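You operate a simulated robot arm through the tools that you are given. There is no shell and no other tool.

The job below is to be done with a simulated robot arm. You get a single attempt, and the scene is never put back.

JOB
Switch the tower off, plug the screen into the white port, then switch tower and screen on.
Fine: the screen reads LINK; the purple plug stays where it is.

Only the result counts: the job must be done as asked and must still hold three seconds after the hand-in. Knocking over, shifting, dropping, spilling or breaking anything else fails it.

ROBOT AND FRAMES
A 7-joint arm with a fingered hand, fixed in place. Base frame: the origin is at the foot of the arm, x ahead of it, y to its left, z up; the work surface is at about z = 880. Lengths are in mm, angles in rad, forces in N, time in s.
With the tool pointing down near the work surface it reaches from about 160 to 760 mm from the base axis. Its first joint turns from -1.204 to 3.002 rad. Payload 3.4 kg.
The tool frame sits at the grasp point between the pads (the TCP): z along the fingers, y along the line on which they close. The tips reach 39 mm beyond it. The gripper opens to 180 mm. The gripper's body begins 111 mm behind the TCP. The gripper is a hand of 3 fingers: y runs from the thumb to the fingers, the wrist lies at [0, 0, -262] in the tool frame, and closing takes about 1.5 s.
Orientation is that of the tool frame in the base frame, as a unit quaternion [x, y, z, w]. With the fingers straight down and closing along the base's y, the tool's x points along the base's -x, its y along +y and its z along -z.

CONTROLS
- The arm moves only by the tool jog_arm. Its argument "targets" is text: rows parted by semicolons, each of 6 numbers parted by spaces: the shift along the tool's x, y, z in units of 500 mm (1.0 is 500 mm), then the turn, a rotation vector about the tool's x, y, z in units of 45 degrees (1.0 is 45 degrees). In form: tx ty tz ax ay az; .... A call has 1 to 20 rows; each row is the pose to reach, as a shift and turn from the pose commanded when the call began, along the tool's axes at that moment. "claw" is the finger opening in mm, from 0 to 180, set as the call begins (left out, the last holds). A call with a number of a shift or a turn outside -1 to 1 is refused whole. Rows are played at 5 a second. More than 50 mm and 0.15 rad between two rows, or a gripper value outside its range, and nothing of the call is played. Where a pose cannot be reached the arm comes as near as it can. A force on the tool above 90 N (or 10 N above the force at the start of the call, whichever is more), or a blocked arm, ends the call early, and 0.2 s more pass. Each finger travels about 72 mm/s and halts on what it meets, pressing with about 27 N; the grip force reading is that of the motor and also rises with nothing between the fingers. The clock runs only during rows and for 0.2 s after the last one: add rows that repeat a pose to give the fingers time. The reply holds the time, the measured pose of the TCP, the force on the tool along the base axes, the opening and the grip force, in the units named above and with some noise, with the torque about the TCP (base axes, N m) and any sound that the robot's microphone picked up, and new pictures: "show" is both (left out), scene, wrist or none.
- Cameras (640 x 400 px; columns grow to the right, rows downward): "scene" is fixed at [50.5, 499.3, 1500.8]; the picture's right is [-0.52, -0.85, 0.00], its down [-0.42, 0.26, -0.87] and it looks along [0.74, -0.45, -0.50] (base axes); focal length 322 px, centre (320, 200). "wrist" rides on the gripper at [63, -36, -128] in the tool frame; the picture's right is [0.50, 0.87, 0.00], its down [-0.75, 0.44, -0.49] and it looks along [-0.43, 0.25, 0.87] (tool axes); focal length 226 px, centre (320, 200). There is no depth. A picture from a camera that has moved, and an enlarged one, comes with that camera's place and axes in the base frame and with its lens.
- raise_lower(by): slides the trunk up (or, below 0, down) by that many mm; the arm rides with it, the base frame stays. It gives what a move gives, with no picture.
- finger_targets(finger1, finger2, thumb_bend): sets how far each is bent, from 0 (flat) to 100 (curled in); at 30 the hand is open as for a grip, at 70 the pads meet at the TCP. One left out holds its place. A second passes; each finger stops where it meets its share of the squeeze, and holds until it gets a number again. A gripper value or a shape takes the hand back. It gives what a move gives, with no picture; readings hold the bend of each and the force on the fingers (four entries, about 0 where the hand has none), thumb and palm.
- grasp_type(shape): the hand has 3 fingers and takes this shape, open, in about a second: jaw (thumb against the fingers, like two jaws); tri (thumb and two fingers); tip (a fingertip pinch); poke (one finger out to press); point (the index stretched); flat (the hand flat); cup (the hand cupped); fist (a fist). The gripper value then closes the fingers along that shape, each until it touches; the sizes above hold for jaw. It gives what a move gives, with no picture.
- enlarge(camera, box): a new picture of the part [left, top, right, bottom] of that camera's present view, enlarged. No time passes.
- finish_job(): hands the job in; it is judged then, once.

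Places have to be worked out from the pictures, the camera data and where the tool is seen. Open the gripper and draw the arm clear of the work before you hand the job in, unless the task says otherwise.

The tools are called after ">>>" by a JSON object that holds its "method" and its "body". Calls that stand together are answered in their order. jog_arm: Moves the arm, as the interface text tells. Its arguments: {"type":"object","properties":{"targets":{"type":"string"},"claw":{"type":"number"},"show":{"type":"string","enum":["both","scene","wrist","none"]}},"required":["targets"]} The other tools are called the same way: raise_lower (by) slides the trunk up or down; grasp_type (shape) gives the hand a shape; finger_targets (finger1, finger2, thumb_bend) moves the fingers one by one; enlarge (camera, box) takes an enlarged picture of a part of a camera's view; finish_job () hands the job in.

At the start:

```text
time_s: 0.0
tool_pos: [605.1, 2.5, 1216.4]
tcp_rot: [0.0, 1.0, 0.0, 0.0]
force: [0.1, 0.0, 0.5]
wrist_torque: [-0.04, 0.03, 0.02]
grip_width: 179.9
finger_force: 0.2
shape: jaw
bend: [30.0, 30.0, 30.0]
finger forces: [0.1, 0.0, 0.0, 0.1, 0.0, 0.0]
trunk travel left (down, up): [-275.0, 267.0]
```

scene: 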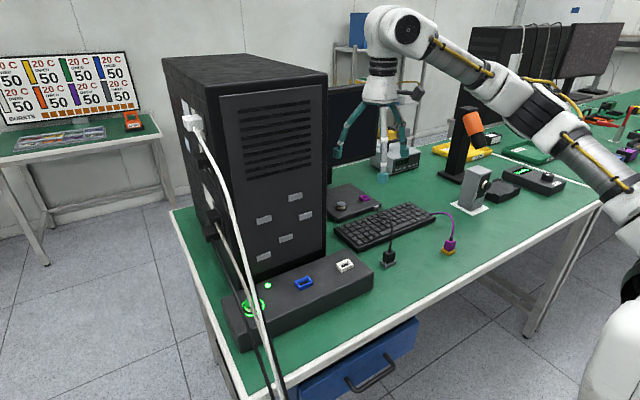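
wrist: 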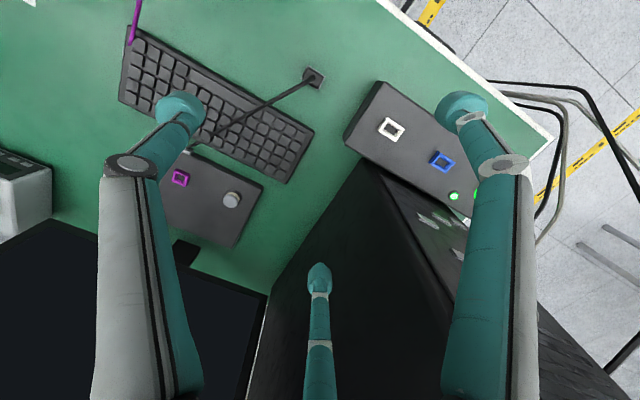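

The pictures show a tower with a front panel box (green ringed button, blue and white ports), a monitor with a base with knob and purple port, and two plugs (dark and purple) on cables. I enlarge to see the details.

>>> {"method": "enlarge", "body": {"camera": "scene", "box": [200, 230, 400, 355]}}

>>> {"method": "enlarge", "body": {"camera": "scene", "box": [310, 160, 480, 270]}}

>>> {"method": "enlarge", "body": {"camera": "wrist", "box": [100, 0, 360, 260]}}

>>> {"method": "enlarge", "body": {"camera": "wrist", "box": [330, 60, 530, 260]}}

```text
3.20 times, centred on (300, 292) of scene
camera zoom: at [50.5, 499.3, 1500.8], right [-0.52, -0.85, 0.0], down [-0.42, 0.26, -0.87], along [0.74, -0.45, -0.5], focal length 1032 px, centre (384, -96)
```

zoom: 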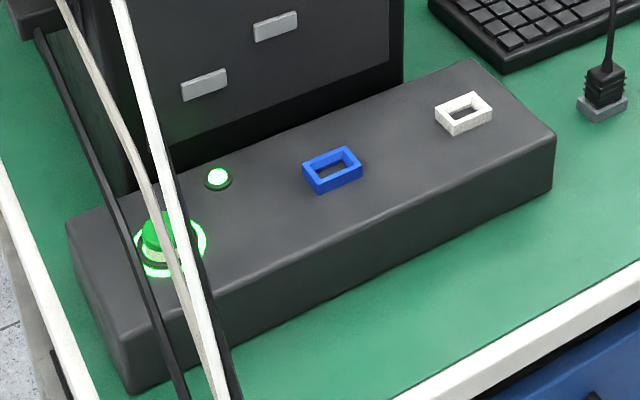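

```text
3.64 times, centred on (395, 215) of scene
camera zoom: at [50.5, 499.3, 1500.8], right [-0.52, -0.85, 0.0], down [-0.42, 0.26, -0.87], along [0.74, -0.45, -0.5], focal length 1172 px, centre (47, 146)
```

zoom: 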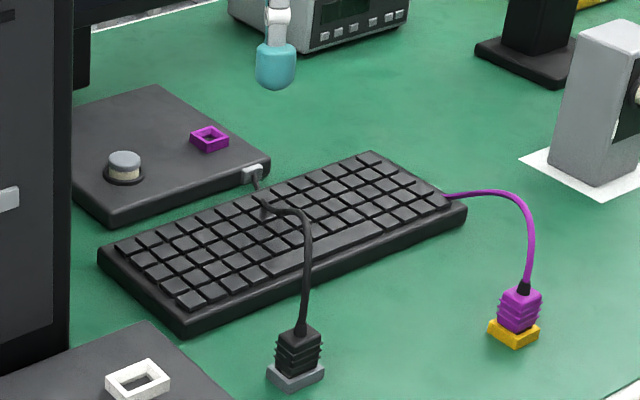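

```text
1.54 times, centred on (230, 130) of wrist
camera zoom: at [541.7, -35.3, 1343.6], right [-0.5, 0.87, 0.0], down [0.75, 0.43, 0.49], along [0.43, 0.25, -0.87], focal length 348 px, centre (458, 308)
```

zoom: 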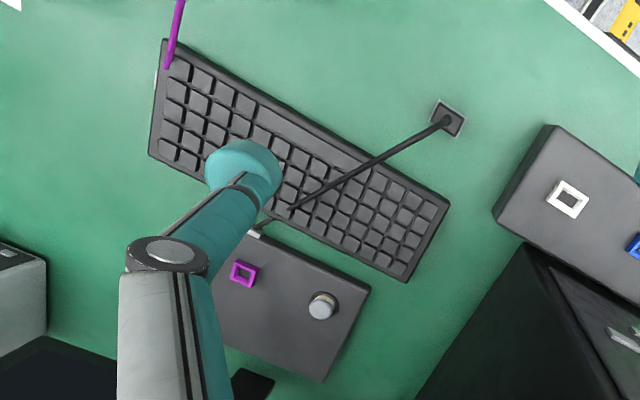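

```text
2.00 times, centred on (430, 160) of wrist
camera zoom: at [541.7, -35.3, 1343.6], right [-0.5, 0.87, 0.0], down [0.75, 0.43, 0.49], along [0.43, 0.25, -0.87], focal length 452 px, centre (100, 280)
```

zoom: 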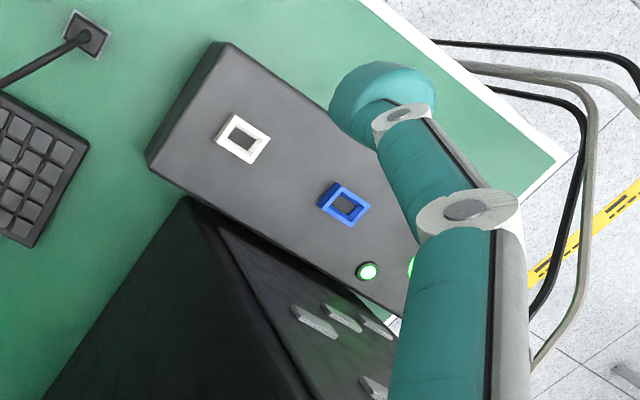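

The black screen plug stands in a grey holder near (555,-36). The white port is near (557,117,943), the green tower button near (549,369) and the screen's knob near (848,-80). I back off in x and move toward the button, staying high, so I can look at the button and cables.

>>> {"method": "jog_arm", "body": {"targets": "0.09 0 0 0 0 0;0.18 0 0 0 0 0;0.27 0.05 0 0 0 0;0.3 0.14 0 0 0 0;0.3 0.23 0 0 0 0;0.3 0.32 0 0 0 0;0.3 0.41 0 0 0 0;0.3 0.5 0 0 0 0;0.3 0.5 0 0 0 0"}}

>>> {"method": "grasp_type", "body": {"shape": "poke"}}

>>> {"method": "enlarge", "body": {"camera": "wrist", "box": [0, 0, 640, 400]}}

>>> {"method": "enlarge", "body": {"camera": "scene", "box": [150, 0, 640, 360]}}

```text
refused: row 3 steps farther than a row can; nothing moved
```

```text
time_s: 0.9
tool_pos: [602.0, 3.6, 1218.7]
tcp_rot: [0.0, 1.0, 0.0, 0.001]
force: [-0.1, -0.1, -0.3]
wrist_torque: [-0.01, -0.02, 0.0]
grip_width: 0.1
finger_force: 0.1
shape: poke
bend: [100.0, 100.0, 66.0]
finger forces: [0.0, 0.0, 0.1, 0.0, 0.0, 0.0]
trunk travel left (down, up): [-275.0, 267.0]
```

```text
1.00 times, centred on (320, 200) of wrist (not enlarged: the box is as wide or as high as the picture)
camera zoom: at [538.0, -33.5, 1345.2], right [-0.5, 0.87, 0.0], down [0.75, 0.44, 0.49], along [0.43, 0.25, -0.87], focal length 226 px, centre (320, 200)
```

zoom: 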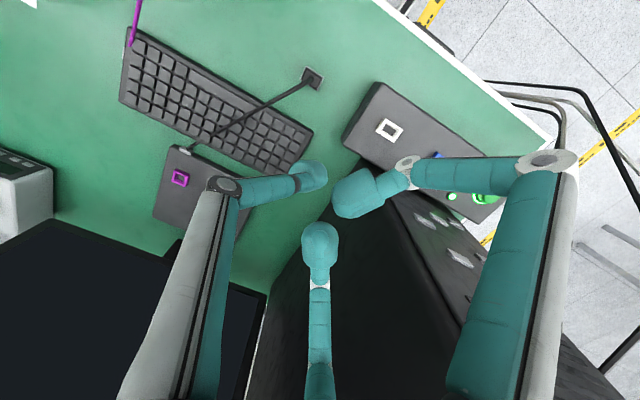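

```text
1.11 times, centred on (395, 180) of scene
camera zoom: at [50.5, 499.3, 1500.8], right [-0.52, -0.85, 0.0], down [-0.42, 0.26, -0.87], along [0.74, -0.45, -0.5], focal length 358 px, centre (237, 222)
```

zoom: 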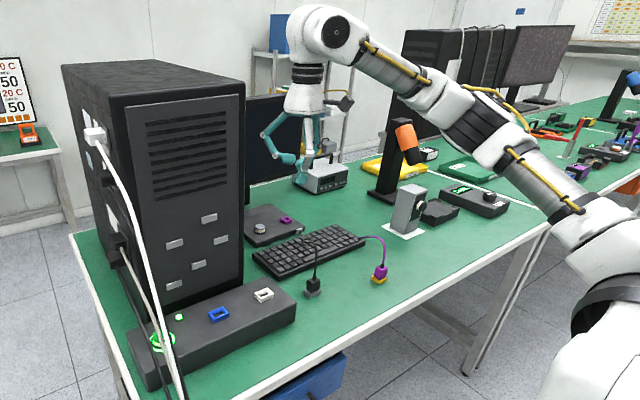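

The move was refused (step too far), but the hand is in the poke shape. I enlarge the hand to see which finger sticks out.

>>> {"method": "enlarge", "body": {"camera": "scene", "box": [310, 70, 450, 190]}}

>>> {"method": "jog_arm", "body": {"targets": "0.09 0 0 0 0 0;0.18 0 0 0 0 0;0.26 0 0 0 0 0;0.26 0.09 0 0 0 0;0.26 0.18 0 0 0 0;0.26 0.27 0 0 0 0;0.26 0.36 0 0 0 0;0.26 0.45 0 0 0 0;0.26 0.53 0 0 0 0;0.26 0.53 0 0 0 0"}}

```text
3.33 times, centred on (380, 130) of scene
camera zoom: at [50.5, 499.3, 1500.8], right [-0.52, -0.85, 0.0], down [-0.42, 0.26, -0.87], along [0.74, -0.45, -0.5], focal length 1074 px, centre (120, 433)
```

zoom: 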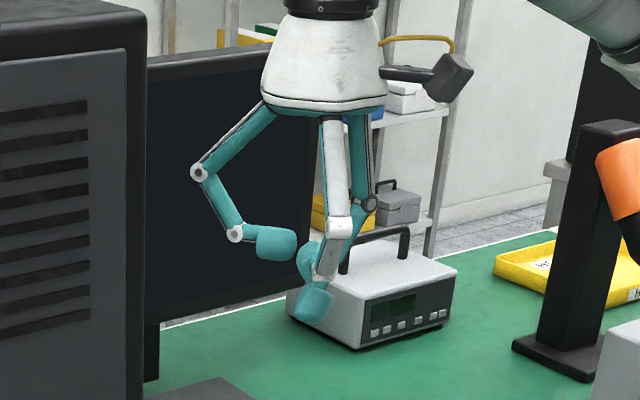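

```text
time_s: 3.1
tool_pos: [470.7, 271.3, 1216.6]
tcp_rot: [0.0, 1.0, -0.001, 0.001]
force: [-0.1, 0.1, 0.0]
wrist_torque: [0.0, 0.01, 0.01]
grip_width: 0.2
finger_force: 0.0
shape: poke
bend: [100.0, 100.0, 66.0]
finger forces: [0.0, 0.1, 0.0, 0.0, 0.0, 0.0]
trunk travel left (down, up): [-275.0, 267.0]
camera wrist: at [408.4, 234.2, 1344.1], right [-0.5, 0.87, 0.0], down [0.75, 0.44, 0.49], along [0.43, 0.24, -0.87], focal length 226 px, centre (320, 200)
```

scene: 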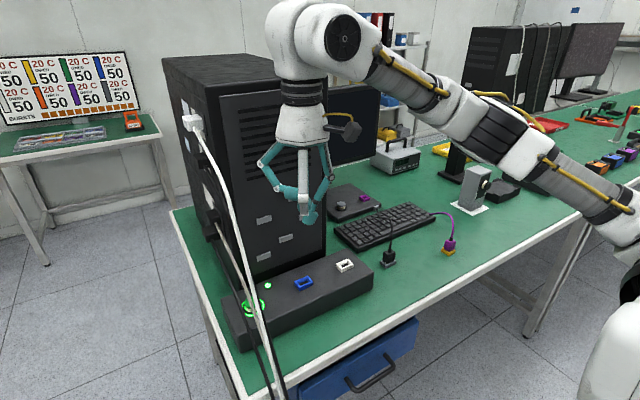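
wrist: 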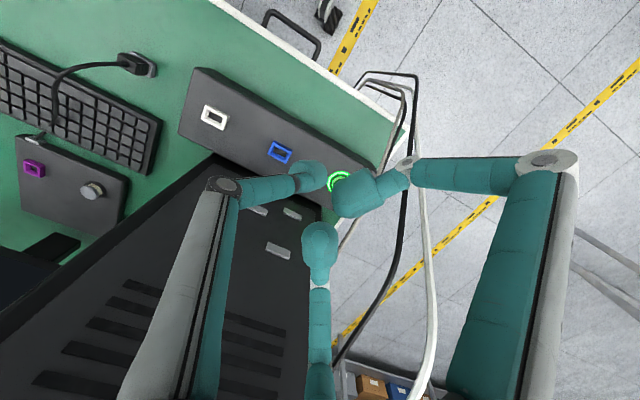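

Triangulating the cables puts them in a plane near y≈390, arcing over the button side (z≈1040–1250), so a straight-down hand over the button would foul them. I'll tilt the hand and approach from −y; first I check how the "point" shape looks.

>>> {"method": "grasp_type", "body": {"shape": "point"}}

>>> {"method": "enlarge", "body": {"camera": "wrist", "box": [0, 0, 640, 400]}}

>>> {"method": "enlarge", "body": {"camera": "scene", "box": [230, 70, 370, 240]}}

```text
time_s: 4.0
tool_pos: [470.7, 268.8, 1216.6]
tcp_rot: [0.0, 1.0, -0.001, 0.001]
force: [0.4, 0.3, -0.6]
wrist_torque: [0.03, 0.0, 0.01]
grip_width: 0.0
finger_force: 0.1
shape: point
bend: [18.0, 100.0, 46.0]
finger forces: [0.0, 0.1, 0.0, 0.0, 0.0, 0.1]
trunk travel left (down, up): [-275.0, 267.0]
```

```text
1.00 times, centred on (320, 200) of wrist (not enlarged: the box is as wide or as high as the picture)
camera zoom: at [407.8, 233.0, 1344.4], right [-0.5, 0.87, 0.0], down [0.75, 0.44, 0.49], along [0.43, 0.24, -0.87], focal length 226 px, centre (320, 200)
```

zoom: 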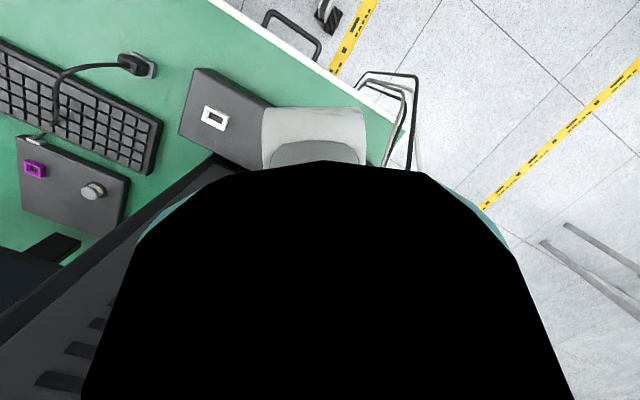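

```text
2.35 times, centred on (300, 155) of scene
camera zoom: at [50.5, 499.3, 1500.8], right [-0.52, -0.85, 0.0], down [-0.42, 0.26, -0.87], along [0.74, -0.45, -0.5], focal length 758 px, centre (367, 306)
```

zoom: 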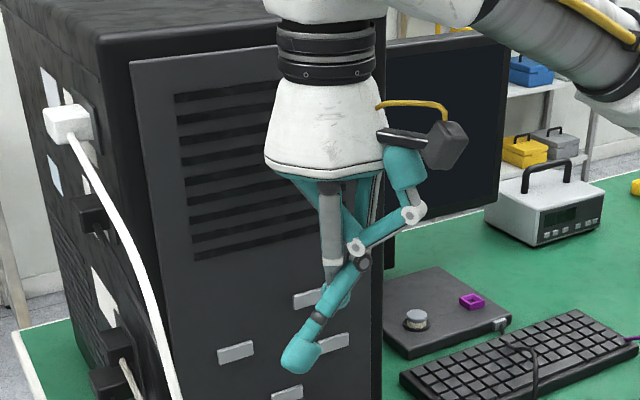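

The pointing shape blocks the wrist camera, so I go back to poke (thumb tip at the TCP axis). I move to y≈200 away from the cables and start yawing, so that the thumb ends up on the far side.

>>> {"method": "grasp_type", "body": {"shape": "poke"}}

>>> {"method": "jog_arm", "body": {"targets": "0 -0.08 0 0 0 0;0 -0.16 0 0 0 0;0 -0.16 0 0 0 -0.18;0 -0.16 0 0 0 -0.36;0 -0.16 0 0 0 -0.54;0 -0.16 0 0 0 -0.72;0 -0.16 0 0 0 -0.9;0 -0.16 0 0 0 -1", "show": "scene"}}

```text
time_s: 4.9
tool_pos: [470.6, 270.8, 1218.1]
tcp_rot: [0.0, 1.0, -0.001, 0.001]
force: [-0.5, 0.2, -0.2]
wrist_torque: [0.01, 0.01, -0.02]
grip_width: 0.0
finger_force: 0.1
shape: poke
bend: [100.0, 100.0, 66.0]
finger forces: [0.1, 0.1, 0.1, 0.1, 0.1, 0.0]
trunk travel left (down, up): [-275.0, 267.0]
```

```text
time_s: 6.7
tool_pos: [470.3, 192.0, 1218.6]
tcp_rot: [-0.384, 0.924, -0.002, 0.0]
force: [0.5, 0.2, -0.5]
wrist_torque: [-0.02, -0.02, -0.02]
grip_width: 0.0
finger_force: 0.0
shape: poke
bend: [100.0, 100.0, 66.0]
finger forces: [0.0, 0.1, 0.1, 0.1, 0.0, 0.1]
trunk travel left (down, up): [-275.0, 267.0]
```

scene: 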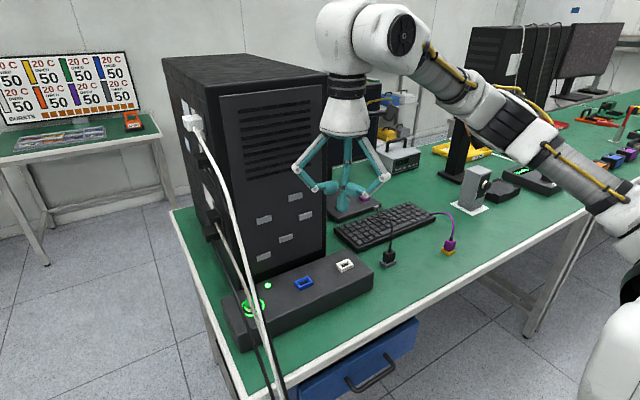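

The yaw works. I enlarge the hand for the thumb geometry and continue yawing.

>>> {"method": "enlarge", "body": {"camera": "scene", "box": [270, 90, 420, 230]}}

>>> {"method": "jog_arm", "body": {"targets": "0 0 0 0 0 -0.18;0 0 0 0 0 -0.36;0 0 0 0 0 -0.54;0 0 0 0 0 -0.72;0 0 0 0 0 -0.9;0 0 0 0 0 -1", "show": "none"}}

>>> {"method": "jog_arm", "body": {"targets": "0 0 0 0 0 -0.18;0 0 0 0 0 -0.36;0 0 0 0 0 -0.54;0 0 0 0 0 -0.72;0 0 0 0 0 -0.9;0 0 0 0 0 -1", "show": "both"}}

>>> {"method": "enlarge", "body": {"camera": "scene", "box": [270, 90, 420, 230]}}

```text
2.86 times, centred on (345, 160) of scene
camera zoom: at [50.5, 499.3, 1500.8], right [-0.52, -0.85, 0.0], down [-0.42, 0.26, -0.87], along [0.74, -0.45, -0.5], focal length 921 px, centre (249, 314)
```

zoom: 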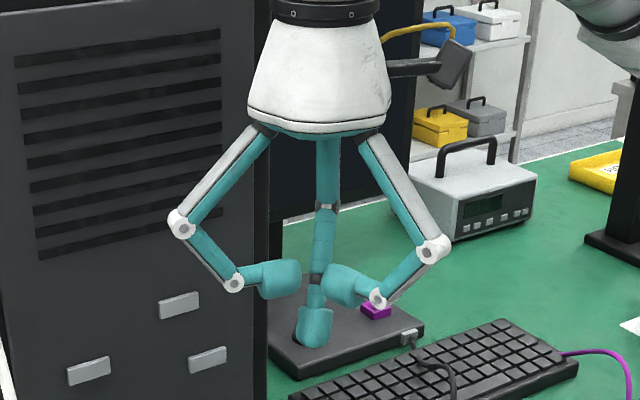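

```text
time_s: 8.1
tool_pos: [470.8, 188.8, 1218.2]
tcp_rot: [0.708, -0.706, 0.0, -0.001]
force: [0.3, -0.2, -0.3]
wrist_torque: [0.03, -0.01, -0.02]
grip_width: 0.0
finger_force: 0.1
shape: poke
bend: [100.0, 100.0, 66.0]
finger forces: [0.0, 0.0, 0.1, 0.0, 0.0, 0.0]
trunk travel left (down, up): [-275.0, 267.0]
```

```text
time_s: 9.5
tool_pos: [471.3, 189.1, 1217.3]
tcp_rot: [0.924, -0.382, 0.001, -0.001]
force: [-0.2, -0.4, -0.3]
wrist_torque: [-0.01, -0.02, 0.01]
grip_width: 0.0
finger_force: 0.0
shape: poke
bend: [100.0, 100.0, 66.0]
finger forces: [0.1, 0.0, 0.1, 0.0, 0.1, 0.0]
trunk travel left (down, up): [-275.0, 267.0]
camera wrist: at [540.7, 169.1, 1345.2], right [-0.26, -0.97, 0.0], down [-0.84, 0.22, 0.49], along [-0.47, 0.13, -0.87], focal length 226 px, centre (320, 200)
```

scene: 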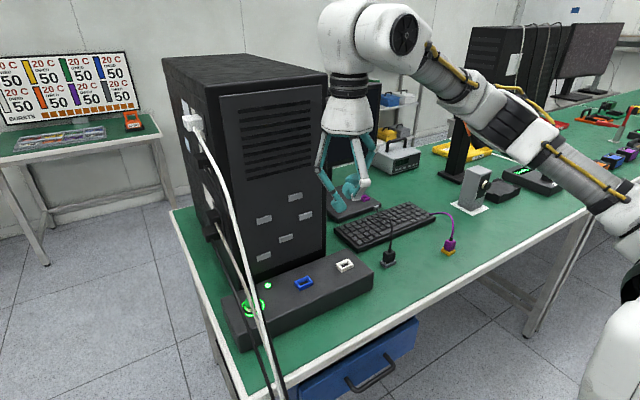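
wrist: 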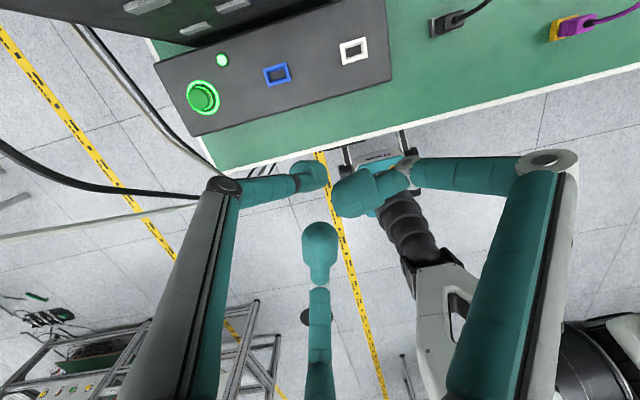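

```text
2.86 times, centred on (345, 160) of scene
camera zoom: at [50.5, 499.3, 1500.8], right [-0.52, -0.85, 0.0], down [-0.42, 0.26, -0.87], along [0.74, -0.45, -0.5], focal length 921 px, centre (249, 314)
```

zoom: 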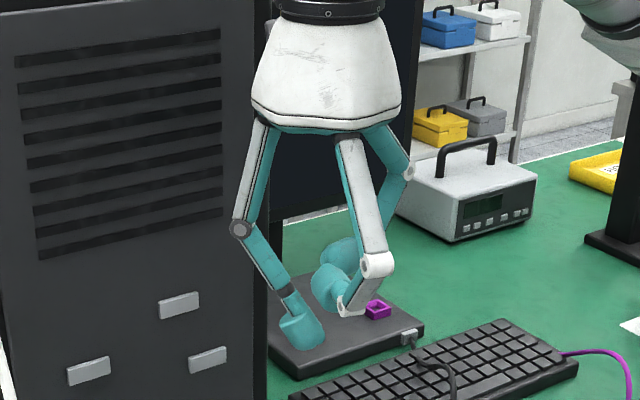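

The thumb is now visible: its knuckle sits about 40 mm outward and the tip is on the tool axis. From this view the button is at ≈(558,364). I yaw a further 18° and tilt 45° so the hand body leans toward −y/−x, away from tower and cables.

>>> {"method": "jog_arm", "body": {"targets": "0 0 0 0 0 -0.18;0 0 0 0 0 -0.36;0 0 0 0 0 -0.4;0 0 0 0 0 -0.4", "show": "none"}}

>>> {"method": "jog_arm", "body": {"targets": "0 0 0 0.18 0 0;0 0 0 0.36 0 0;0 0 0 0.54 0 0;0 0 0 0.72 0 0;0 0 0 0.9 0 0;0 0 0 1 0 0;0 0 0 1 0 0", "show": "both"}}

>>> {"method": "enlarge", "body": {"camera": "scene", "box": [220, 60, 440, 230]}}

>>> {"method": "enlarge", "body": {"camera": "wrist", "box": [160, 0, 480, 200]}}

```text
time_s: 10.5
tool_pos: [471.1, 188.7, 1218.2]
tcp_rot: [0.972, -0.234, 0.001, 0.0]
force: [-0.1, 0.3, 0.7]
wrist_torque: [0.0, 0.01, 0.0]
grip_width: 0.1
finger_force: 0.1
shape: poke
bend: [100.0, 100.0, 66.0]
finger forces: [0.1, 0.0, 0.2, 0.0, 0.0, 0.0]
trunk travel left (down, up): [-275.0, 267.0]
```

```text
time_s: 12.1
tool_pos: [471.7, 188.1, 1217.8]
tcp_rot: [0.898, -0.215, 0.091, -0.373]
force: [0.2, -0.8, 0.0]
wrist_torque: [-0.03, 0.0, 0.01]
grip_width: 0.0
finger_force: 0.2
shape: poke
bend: [100.0, 100.0, 66.0]
finger forces: [0.1, 0.0, 0.1, 0.1, 0.0, 0.1]
trunk travel left (down, up): [-275.0, 267.0]
camera wrist: at [496.8, 101.6, 1333.3], right [0.17, -0.77, -0.61], down [-0.97, -0.24, 0.04], along [-0.18, 0.59, -0.79], focal length 226 px, centre (320, 200)
```

scene: 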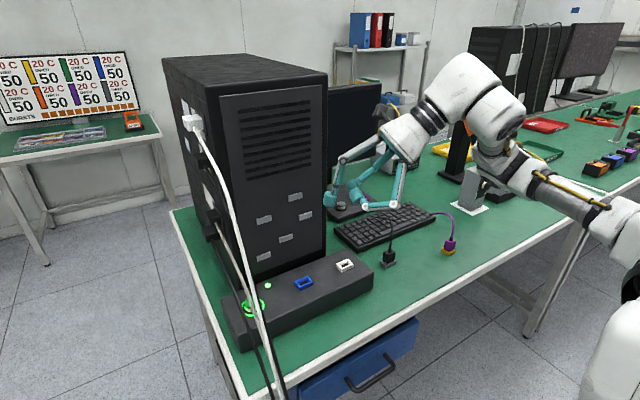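
wrist: 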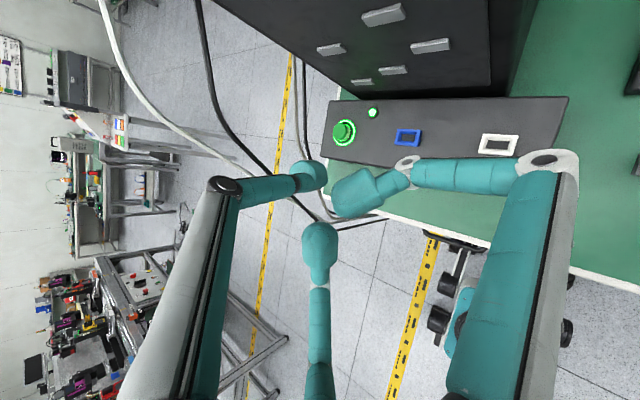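

```text
2.35 times, centred on (330, 145) of scene
camera zoom: at [50.5, 499.3, 1500.8], right [-0.52, -0.85, 0.0], down [-0.42, 0.26, -0.87], along [0.74, -0.45, -0.5], focal length 758 px, centre (296, 329)
```

zoom: 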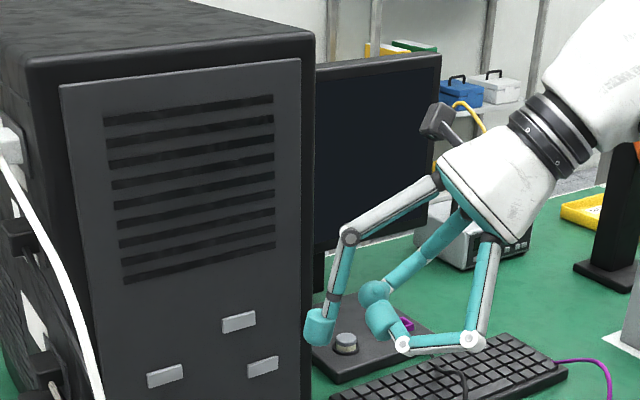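

```text
2.00 times, centred on (320, 100) of wrist
camera zoom: at [496.8, 101.6, 1333.3], right [0.17, -0.77, -0.61], down [-0.97, -0.24, 0.04], along [-0.18, 0.59, -0.79], focal length 452 px, centre (320, 400)
```

zoom: 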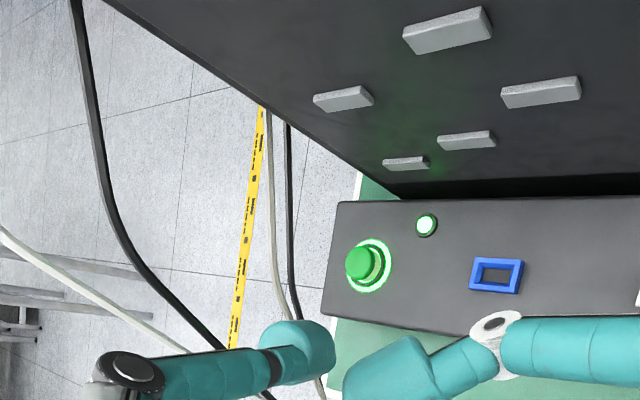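

The thumb now points nearly vertically, and its tip matches TCP+39 mm. The curled fingers hang almost as low as the tip, so I reduce the tilt to 36°. Then I move to about 25 mm above the button, which is ≈(556,362) with its cap top near z≈960.

>>> {"method": "jog_arm", "body": {"targets": "0 0 0 -0.1 0 0;0 0 0 -0.2 0 0;0 0 0 -0.2 0 0", "show": "none"}}

>>> {"method": "jog_arm", "body": {"targets": "-0.001 -0.006 0.088 0 0 0;-0.002 -0.012 0.175 0 0 0;-0.003 -0.018 0.262 0 0 0;-0.004 -0.025 0.35 0 0 0;-0.005 -0.031 0.438 0 0 0;-0.006 -0.037 0.525 0 0 0;-0.006 -0.037 0.525 0 0 0", "show": "both"}}

>>> {"method": "enlarge", "body": {"camera": "scene", "box": [190, 180, 390, 340]}}

>>> {"method": "enlarge", "body": {"camera": "wrist", "box": [200, 60, 460, 260]}}

```text
time_s: 12.9
tool_pos: [472.1, 187.4, 1219.1]
tcp_rot: [0.925, -0.222, 0.074, -0.3]
force: [-0.1, 1.3, 1.0]
wrist_torque: [0.04, 0.0, 0.0]
grip_width: 0.1
finger_force: 0.1
shape: poke
bend: [100.0, 100.0, 66.0]
finger forces: [0.0, 0.1, 0.0, 0.1, 0.0, 0.0]
trunk travel left (down, up): [-275.0, 267.0]
```

```text
time_s: 14.5
tool_pos: [545.8, 342.4, 1015.8]
tcp_rot: [0.925, -0.222, 0.073, -0.3]
force: [-0.5, 0.4, 0.7]
wrist_torque: [-0.03, 0.0, 0.02]
grip_width: 0.0
finger_force: 0.1
shape: poke
bend: [100.0, 100.0, 66.0]
finger forces: [0.0, 0.1, 0.0, 0.0, 0.0, 0.1]
trunk travel left (down, up): [-275.0, 267.0]
camera wrist: at [580.4, 271.7, 1140.4], right [0.13, -0.85, -0.51], down [-0.96, -0.23, 0.14], along [-0.24, 0.47, -0.85], focal length 226 px, centre (320, 200)
```

scene: 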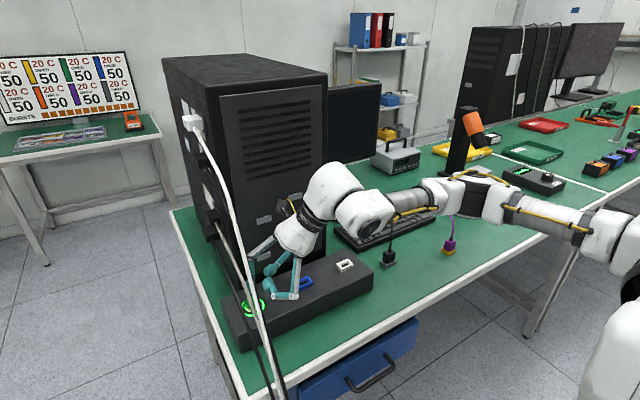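
wrist: 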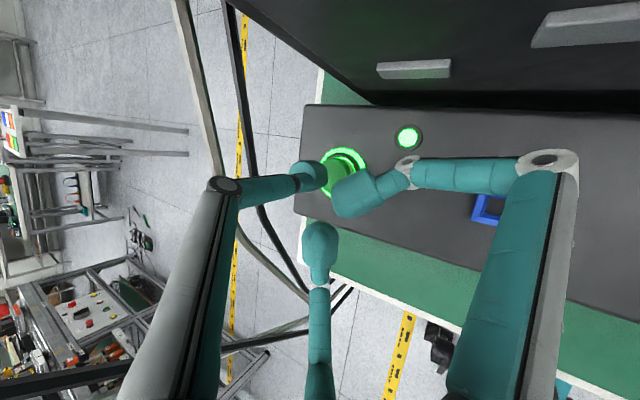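

```text
2.50 times, centred on (290, 260) of scene
camera zoom: at [50.5, 499.3, 1500.8], right [-0.52, -0.85, 0.0], down [-0.42, 0.26, -0.87], along [0.74, -0.45, -0.5], focal length 806 px, centre (395, 50)
```

zoom: 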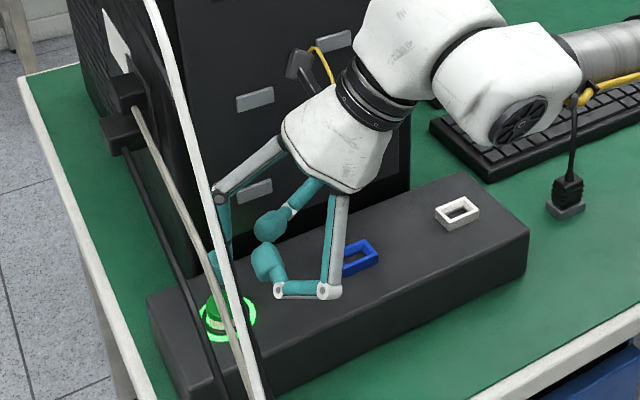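

```text
2.00 times, centred on (330, 160) of wrist
camera zoom: at [580.4, 271.7, 1140.4], right [0.13, -0.85, -0.51], down [-0.96, -0.23, 0.14], along [-0.24, 0.47, -0.85], focal length 452 px, centre (300, 280)
```

zoom: 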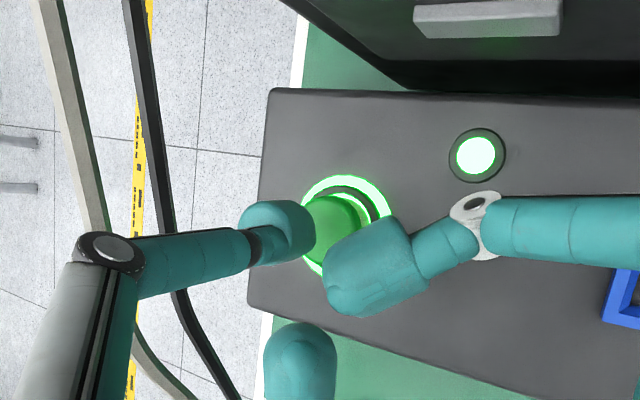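

The tip sits right over the button (tip ≈(556,363,984), ring centre ≈(557,361)). I press straight down by stages to tip z≈952 and come back up in the same call, listening for a click.

>>> {"method": "jog_arm", "body": {"targets": "0 0.0188 0.0259 0 0 0;0 0.0282 0.0388 0 0 0;0 0.0329 0.0453 0 0 0;0 0.0376 0.0518 0 0 0;0 0.0282 0.0388 0 0 0;0 0.0118 0.0162 0 0 0;0 0 0 0 0 0", "show": "both"}}

>>> {"method": "enlarge", "body": {"camera": "wrist", "box": [200, 60, 460, 260]}}

```text
time_s: 16.1
tool_pos: [545.0, 340.6, 1016.8]
tcp_rot: [0.925, -0.221, 0.073, -0.3]
force: [-0.1, 0.3, 0.6]
wrist_torque: [0.02, -0.01, 0.01]
grip_width: 0.1
finger_force: 0.1
shape: poke
bend: [100.0, 100.0, 66.0]
finger forces: [0.0, 0.0, 0.0, 0.0, 0.0, 0.0]
trunk travel left (down, up): [-275.0, 267.0]
heard: click
camera wrist: at [580.2, 270.7, 1140.5], right [0.13, -0.85, -0.51], down [-0.96, -0.23, 0.14], along [-0.24, 0.47, -0.85], focal length 226 px, centre (320, 200)
```

scene: 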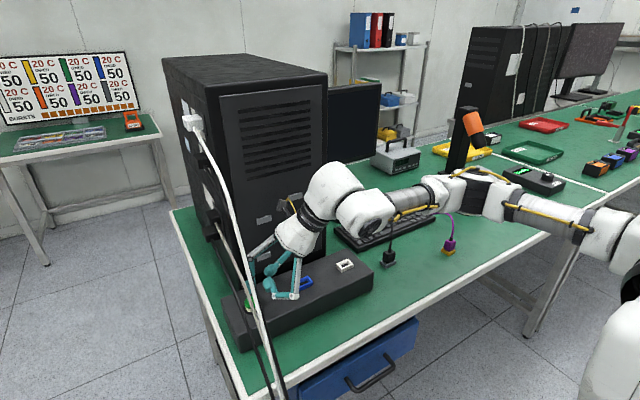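
wrist: 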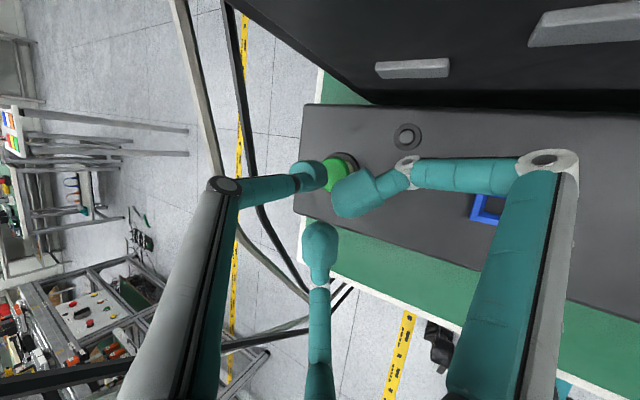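

```text
2.00 times, centred on (330, 160) of wrist
camera zoom: at [580.2, 270.7, 1140.5], right [0.13, -0.85, -0.51], down [-0.96, -0.23, 0.14], along [-0.24, 0.47, -0.85], focal length 452 px, centre (300, 280)
```

zoom: 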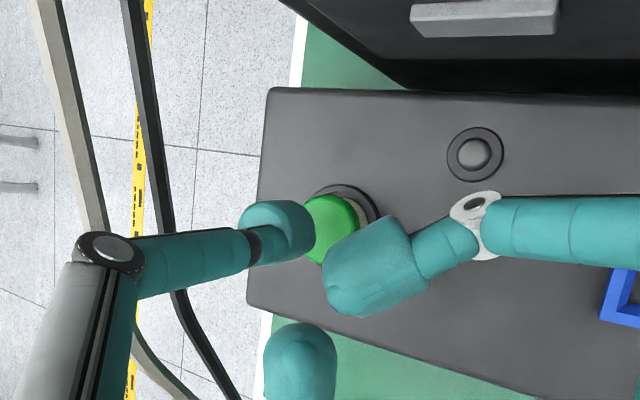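

The tower is off: the LED and ring are dark, and I heard a click. I retreat along the same line, remove the tilt, and yaw back.

>>> {"method": "jog_arm", "body": {"targets": "0.001 0.006 -0.088 0 0 0;0.002 0.012 -0.175 0 0 0;0.003 0.018 -0.262 0 0 0;0.004 0.025 -0.35 0 0 0;0.005 0.031 -0.438 0 0 0;0.006 0.037 -0.525 0 0 0;0.006 0.037 -0.525 -0.18 0 0;0.006 0.037 -0.525 -0.36 0 0;0.006 0.037 -0.525 -0.54 0 0;0.006 0.037 -0.525 -0.7 0 0;0.006 0.037 -0.525 -0.8 0 0", "show": "none"}}

>>> {"method": "jog_arm", "body": {"targets": "0 0 0 0 0 0.18;0 0 0 0 0 0.36;0 0 0 0 0 0.54;0 0 0 0 0 0.72;0 0 0 0 0 0.9;0 0 0 0 0 1", "show": "none"}}

>>> {"method": "jog_arm", "body": {"targets": "0 0 0 0 0 0.18;0 0 0 0 0 0.36;0 0 0 0 0 0.54;0 0 0 0 0 0.72;0 0 0 0 0 0.9;0 0 0 0 0 1", "show": "none"}}

>>> {"method": "jog_arm", "body": {"targets": "0 0 0 0 0 0.18;0 0 0 0 0 0.36;0 0 0 0 0 0.54;0 0 0 0 0 0.72;0 0 0 0 0 0.9;0 0 0 0 0 1", "show": "none"}}

>>> {"method": "jog_arm", "body": {"targets": "0 0 0 0 0 0.18;0 0 0 0 0 0.36;0 0 0 0 0 0.4", "show": "both"}}

```text
time_s: 18.5
tool_pos: [471.6, 189.4, 1218.6]
tcp_rot: [0.972, -0.234, 0.001, 0.001]
force: [-0.4, 1.0, -0.8]
wrist_torque: [0.01, 0.0, 0.01]
grip_width: 0.0
finger_force: 0.0
shape: poke
bend: [100.0, 100.0, 66.0]
finger forces: [0.0, 0.1, 0.0, 0.0, 0.0, 0.0]
trunk travel left (down, up): [-275.0, 267.0]
```

```text
time_s: 19.9
tool_pos: [471.6, 188.4, 1217.7]
tcp_rot: [0.808, -0.59, 0.001, -0.001]
force: [-0.5, 0.8, 0.8]
wrist_torque: [-0.01, 0.01, -0.03]
grip_width: 0.1
finger_force: 0.0
shape: poke
bend: [100.0, 100.0, 66.0]
finger forces: [0.0, 0.1, 0.1, 0.0, 0.1, 0.1]
trunk travel left (down, up): [-275.0, 267.0]
```

```text
time_s: 21.3
tool_pos: [471.4, 188.3, 1218.4]
tcp_rot: [-0.521, 0.853, -0.001, 0.0]
force: [0.1, -0.2, 0.0]
wrist_torque: [0.0, 0.01, -0.01]
grip_width: 0.0
finger_force: 0.1
shape: poke
bend: [100.0, 100.0, 66.0]
finger forces: [0.0, 0.0, 0.0, 0.1, 0.0, 0.1]
trunk travel left (down, up): [-275.0, 267.0]
```

```text
time_s: 22.7
tool_pos: [471.4, 188.7, 1217.2]
tcp_rot: [-0.155, 0.988, 0.0, 0.001]
force: [-1.0, 0.1, 0.6]
wrist_torque: [-0.01, 0.0, 0.03]
grip_width: 0.1
finger_force: 0.1
shape: poke
bend: [100.0, 100.0, 66.0]
finger forces: [0.1, 0.1, 0.0, 0.1, 0.1, 0.1]
trunk travel left (down, up): [-275.0, 267.0]
```

```text
time_s: 23.5
tool_pos: [470.9, 188.9, 1217.3]
tcp_rot: [0.001, 1.0, 0.0, 0.001]
force: [0.2, -0.1, -0.2]
wrist_torque: [-0.03, -0.04, -0.02]
grip_width: 0.0
finger_force: 0.1
shape: poke
bend: [100.0, 100.0, 66.0]
finger forces: [0.0, 0.0, 0.0, 0.0, 0.1, 0.0]
trunk travel left (down, up): [-275.0, 267.0]
camera wrist: at [407.9, 151.7, 1344.7], right [-0.5, 0.87, 0.0], down [0.75, 0.43, 0.49], along [0.43, 0.25, -0.87], focal length 226 px, centre (320, 200)
```

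scene: 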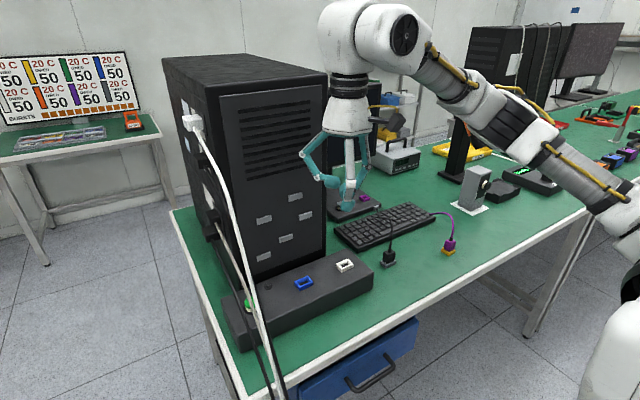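
wrist: 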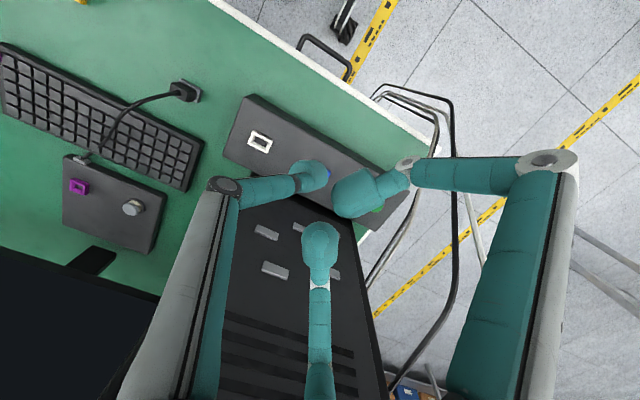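

Back upright over (471,189). Now I take the jaw shape and move toward the plug, looking at it from closer.

>>> {"method": "grasp_type", "body": {"shape": "jaw"}}

>>> {"method": "jog_arm", "body": {"targets": "0 -0.08 0.03 0 0 0;0 -0.16 0.07 0 0 0;0 -0.24 0.11 0 0 0;0 -0.32 0.15 0 0 0;0 -0.4 0.19 0 0 0;0 -0.45 0.2 0 0 0;0 -0.45 0.2 0 0 0", "show": "both"}}

>>> {"method": "enlarge", "body": {"camera": "wrist", "box": [220, 110, 380, 220]}}

>>> {"method": "enlarge", "body": {"camera": "scene", "box": [330, 220, 470, 310]}}

```text
time_s: 24.4
tool_pos: [471.1, 188.4, 1218.2]
tcp_rot: [0.0, 1.0, 0.0, 0.001]
force: [-0.2, 0.1, 0.3]
wrist_torque: [0.02, 0.02, -0.01]
grip_width: 180.2
finger_force: 0.2
shape: jaw
bend: [30.0, 30.0, 30.0]
finger forces: [0.0, 0.1, 0.0, 0.0, 0.0, 0.1]
trunk travel left (down, up): [-275.0, 267.0]
```

```text
time_s: 26.0
tool_pos: [472.7, -34.6, 1117.8]
tcp_rot: [0.001, 1.0, 0.0, 0.001]
force: [0.7, 0.0, -0.4]
wrist_torque: [-0.01, -0.05, -0.02]
grip_width: 179.8
finger_force: 0.0
shape: jaw
bend: [30.0, 30.0, 30.0]
finger forces: [0.1, 0.1, 0.0, 0.1, 0.0, 0.0]
trunk travel left (down, up): [-275.0, 267.0]
camera wrist: at [409.2, -71.5, 1245.4], right [-0.5, 0.87, 0.0], down [0.75, 0.44, 0.49], along [0.43, 0.25, -0.87], focal length 226 px, centre (320, 200)
```

scene: 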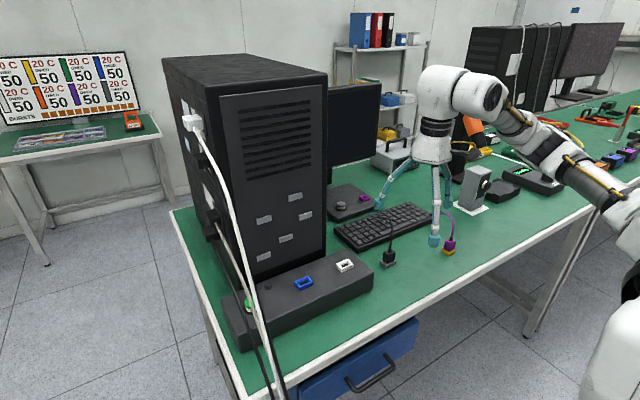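
wrist: 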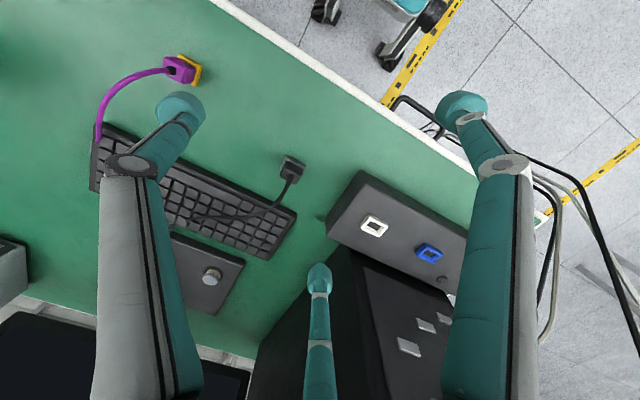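

```text
3.64 times, centred on (300, 165) of wrist
camera zoom: at [409.2, -71.5, 1245.4], right [-0.5, 0.87, 0.0], down [0.75, 0.44, 0.49], along [0.43, 0.25, -0.87], focal length 822 px, centre (393, 327)
```

zoom: 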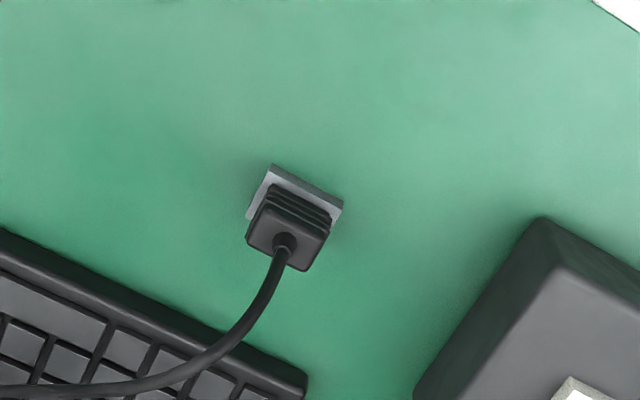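

```text
4.44 times, centred on (400, 265) of scene
camera zoom: at [50.5, 499.3, 1500.8], right [-0.52, -0.85, 0.0], down [-0.42, 0.26, -0.87], along [0.74, -0.45, -0.5], focal length 1433 px, centre (-36, -89)
```

zoom: 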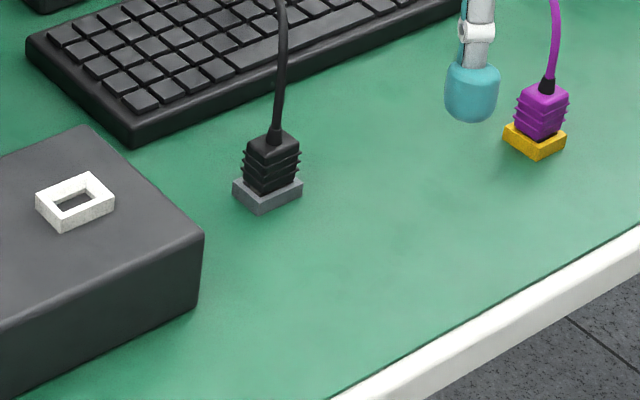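

The plug and its holder are axis-aligned, centred around (556,-38), with holder size ≈36×27 mm. I try the "tip" shape and look at how the fingers oppose before choosing a grasp.

>>> {"method": "grasp_type", "body": {"shape": "tip"}}

>>> {"method": "enlarge", "body": {"camera": "wrist", "box": [0, 0, 640, 400]}}

>>> {"method": "enlarge", "body": {"camera": "scene", "box": [360, 110, 480, 260]}}

>>> {"method": "jog_arm", "body": {"targets": "0 0 0 0 0 0;0 0 0 0 0 0;0 0 0 0 0 0;0 0 0 0 0 0;0 0 0 0 0 0;0 0 0 0 0 0;0 0 0 0 0 0;0 0 0 0 0 0", "claw": 20, "show": "wrist"}}

>>> {"method": "enlarge", "body": {"camera": "scene", "box": [360, 110, 480, 260]}}

```text
time_s: 26.9
tool_pos: [472.2, -35.0, 1117.5]
tcp_rot: [0.0, 1.0, 0.0, 0.001]
force: [0.4, 0.2, 0.6]
wrist_torque: [-0.02, 0.03, 0.0]
grip_width: 179.9
finger_force: 0.1
shape: tip
bend: [30.0, 30.0, 30.0]
finger forces: [0.0, 0.0, 0.0, 0.0, 0.0, 0.0]
trunk travel left (down, up): [-275.0, 267.0]
```

```text
1.00 times, centred on (320, 200) of wrist (not enlarged: the box is as wide or as high as the picture)
camera zoom: at [409.1, -72.6, 1245.5], right [-0.5, 0.87, 0.0], down [0.75, 0.44, 0.49], along [0.43, 0.25, -0.87], focal length 226 px, centre (320, 200)
```

zoom: 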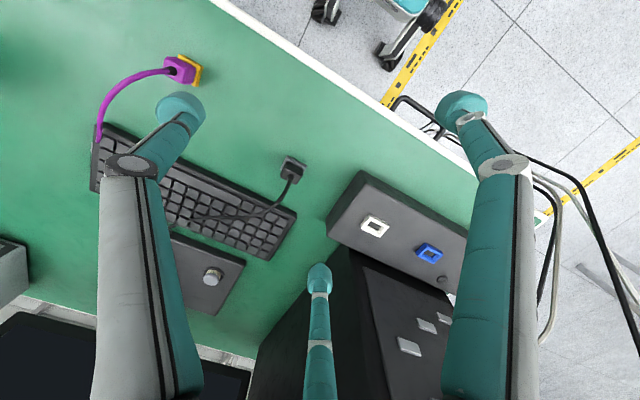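

```text
2.67 times, centred on (420, 185) of scene
camera zoom: at [50.5, 499.3, 1500.8], right [-0.52, -0.85, 0.0], down [-0.42, 0.26, -0.87], along [0.74, -0.45, -0.5], focal length 860 px, centre (53, 240)
```

zoom: 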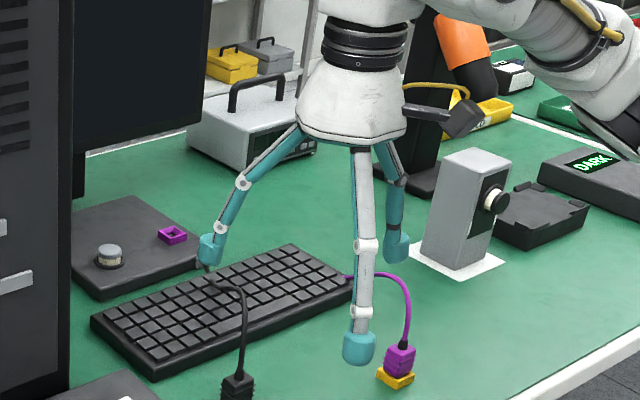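

```text
time_s: 28.7
tool_pos: [471.3, -35.8, 1119.4]
tcp_rot: [0.0, 1.0, 0.0, 0.001]
force: [-0.7, 0.4, 0.2]
wrist_torque: [-0.02, 0.01, -0.01]
grip_width: 20.5
finger_force: 0.1
shape: tip
bend: [71.0, 71.0, 73.0]
finger forces: [0.0, 0.0, 0.0, 0.0, 0.0, 0.1]
trunk travel left (down, up): [-275.0, 267.0]
camera wrist: at [409.1, -72.4, 1245.6], right [-0.5, 0.87, 0.0], down [0.75, 0.44, 0.49], along [0.43, 0.25, -0.87], focal length 226 px, centre (320, 200)
```

wrist: 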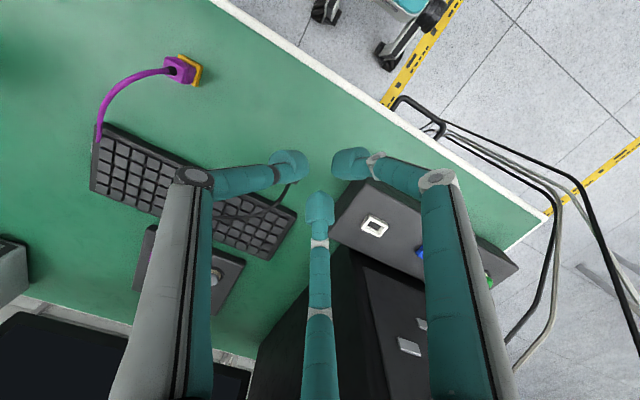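

```text
2.67 times, centred on (420, 185) of scene
camera zoom: at [50.5, 499.3, 1500.8], right [-0.52, -0.85, 0.0], down [-0.42, 0.26, -0.87], along [0.74, -0.45, -0.5], focal length 860 px, centre (53, 240)
```

zoom: 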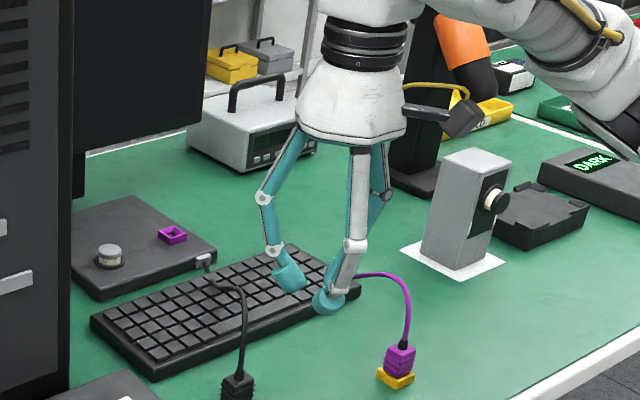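

In "tip", all three fingers converge at 120°. I check how "jaw" looks when closed, to compare.

>>> {"method": "grasp_type", "body": {"shape": "jaw"}}

>>> {"method": "jog_arm", "body": {"targets": "0 0 0 0 0 0;0 0 0 0 0 0;0 0 0 0 0 0;0 0 0 0 0 0;0 0 0 0 0 0;0 0 0 0 0 0;0 0 0 0 0 0;0 0 0 0 0 0", "claw": 25, "show": "wrist"}}

>>> {"method": "enlarge", "body": {"camera": "scene", "box": [360, 110, 480, 260]}}

```text
time_s: 29.6
tool_pos: [472.4, -34.9, 1118.5]
tcp_rot: [0.0, 1.0, 0.0, 0.001]
force: [0.3, -0.1, -0.8]
wrist_torque: [-0.06, 0.0, 0.0]
grip_width: 180.1
finger_force: 0.0
shape: jaw
bend: [30.0, 30.0, 30.0]
finger forces: [0.1, 0.0, 0.1, 0.0, 0.0, 0.1]
trunk travel left (down, up): [-275.0, 267.0]
```

```text
time_s: 31.4
tool_pos: [473.3, -34.7, 1119.3]
tcp_rot: [0.0, 1.0, 0.0, 0.001]
force: [-0.3, -0.7, 0.0]
wrist_torque: [-0.02, -0.03, 0.0]
grip_width: 25.5
finger_force: 0.1
shape: jaw
bend: [71.0, 71.0, 73.0]
finger forces: [0.0, 0.0, 0.0, 0.0, 0.1, 0.0]
trunk travel left (down, up): [-275.0, 267.0]
camera wrist: at [409.1, -72.4, 1245.6], right [-0.5, 0.87, 0.0], down [0.75, 0.44, 0.49], along [0.43, 0.25, -0.87], focal length 226 px, centre (320, 200)
```

wrist: 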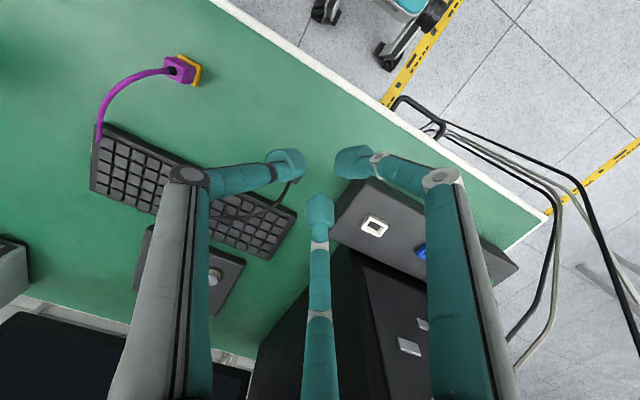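

```text
2.67 times, centred on (420, 185) of scene
camera zoom: at [50.5, 499.3, 1500.8], right [-0.52, -0.85, 0.0], down [-0.42, 0.26, -0.87], along [0.74, -0.45, -0.5], focal length 860 px, centre (53, 240)
```

zoom: 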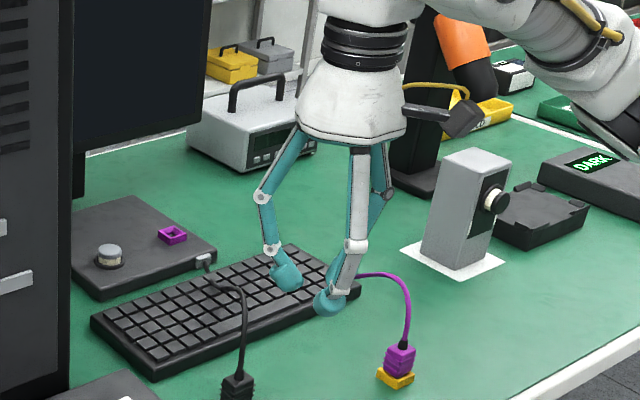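

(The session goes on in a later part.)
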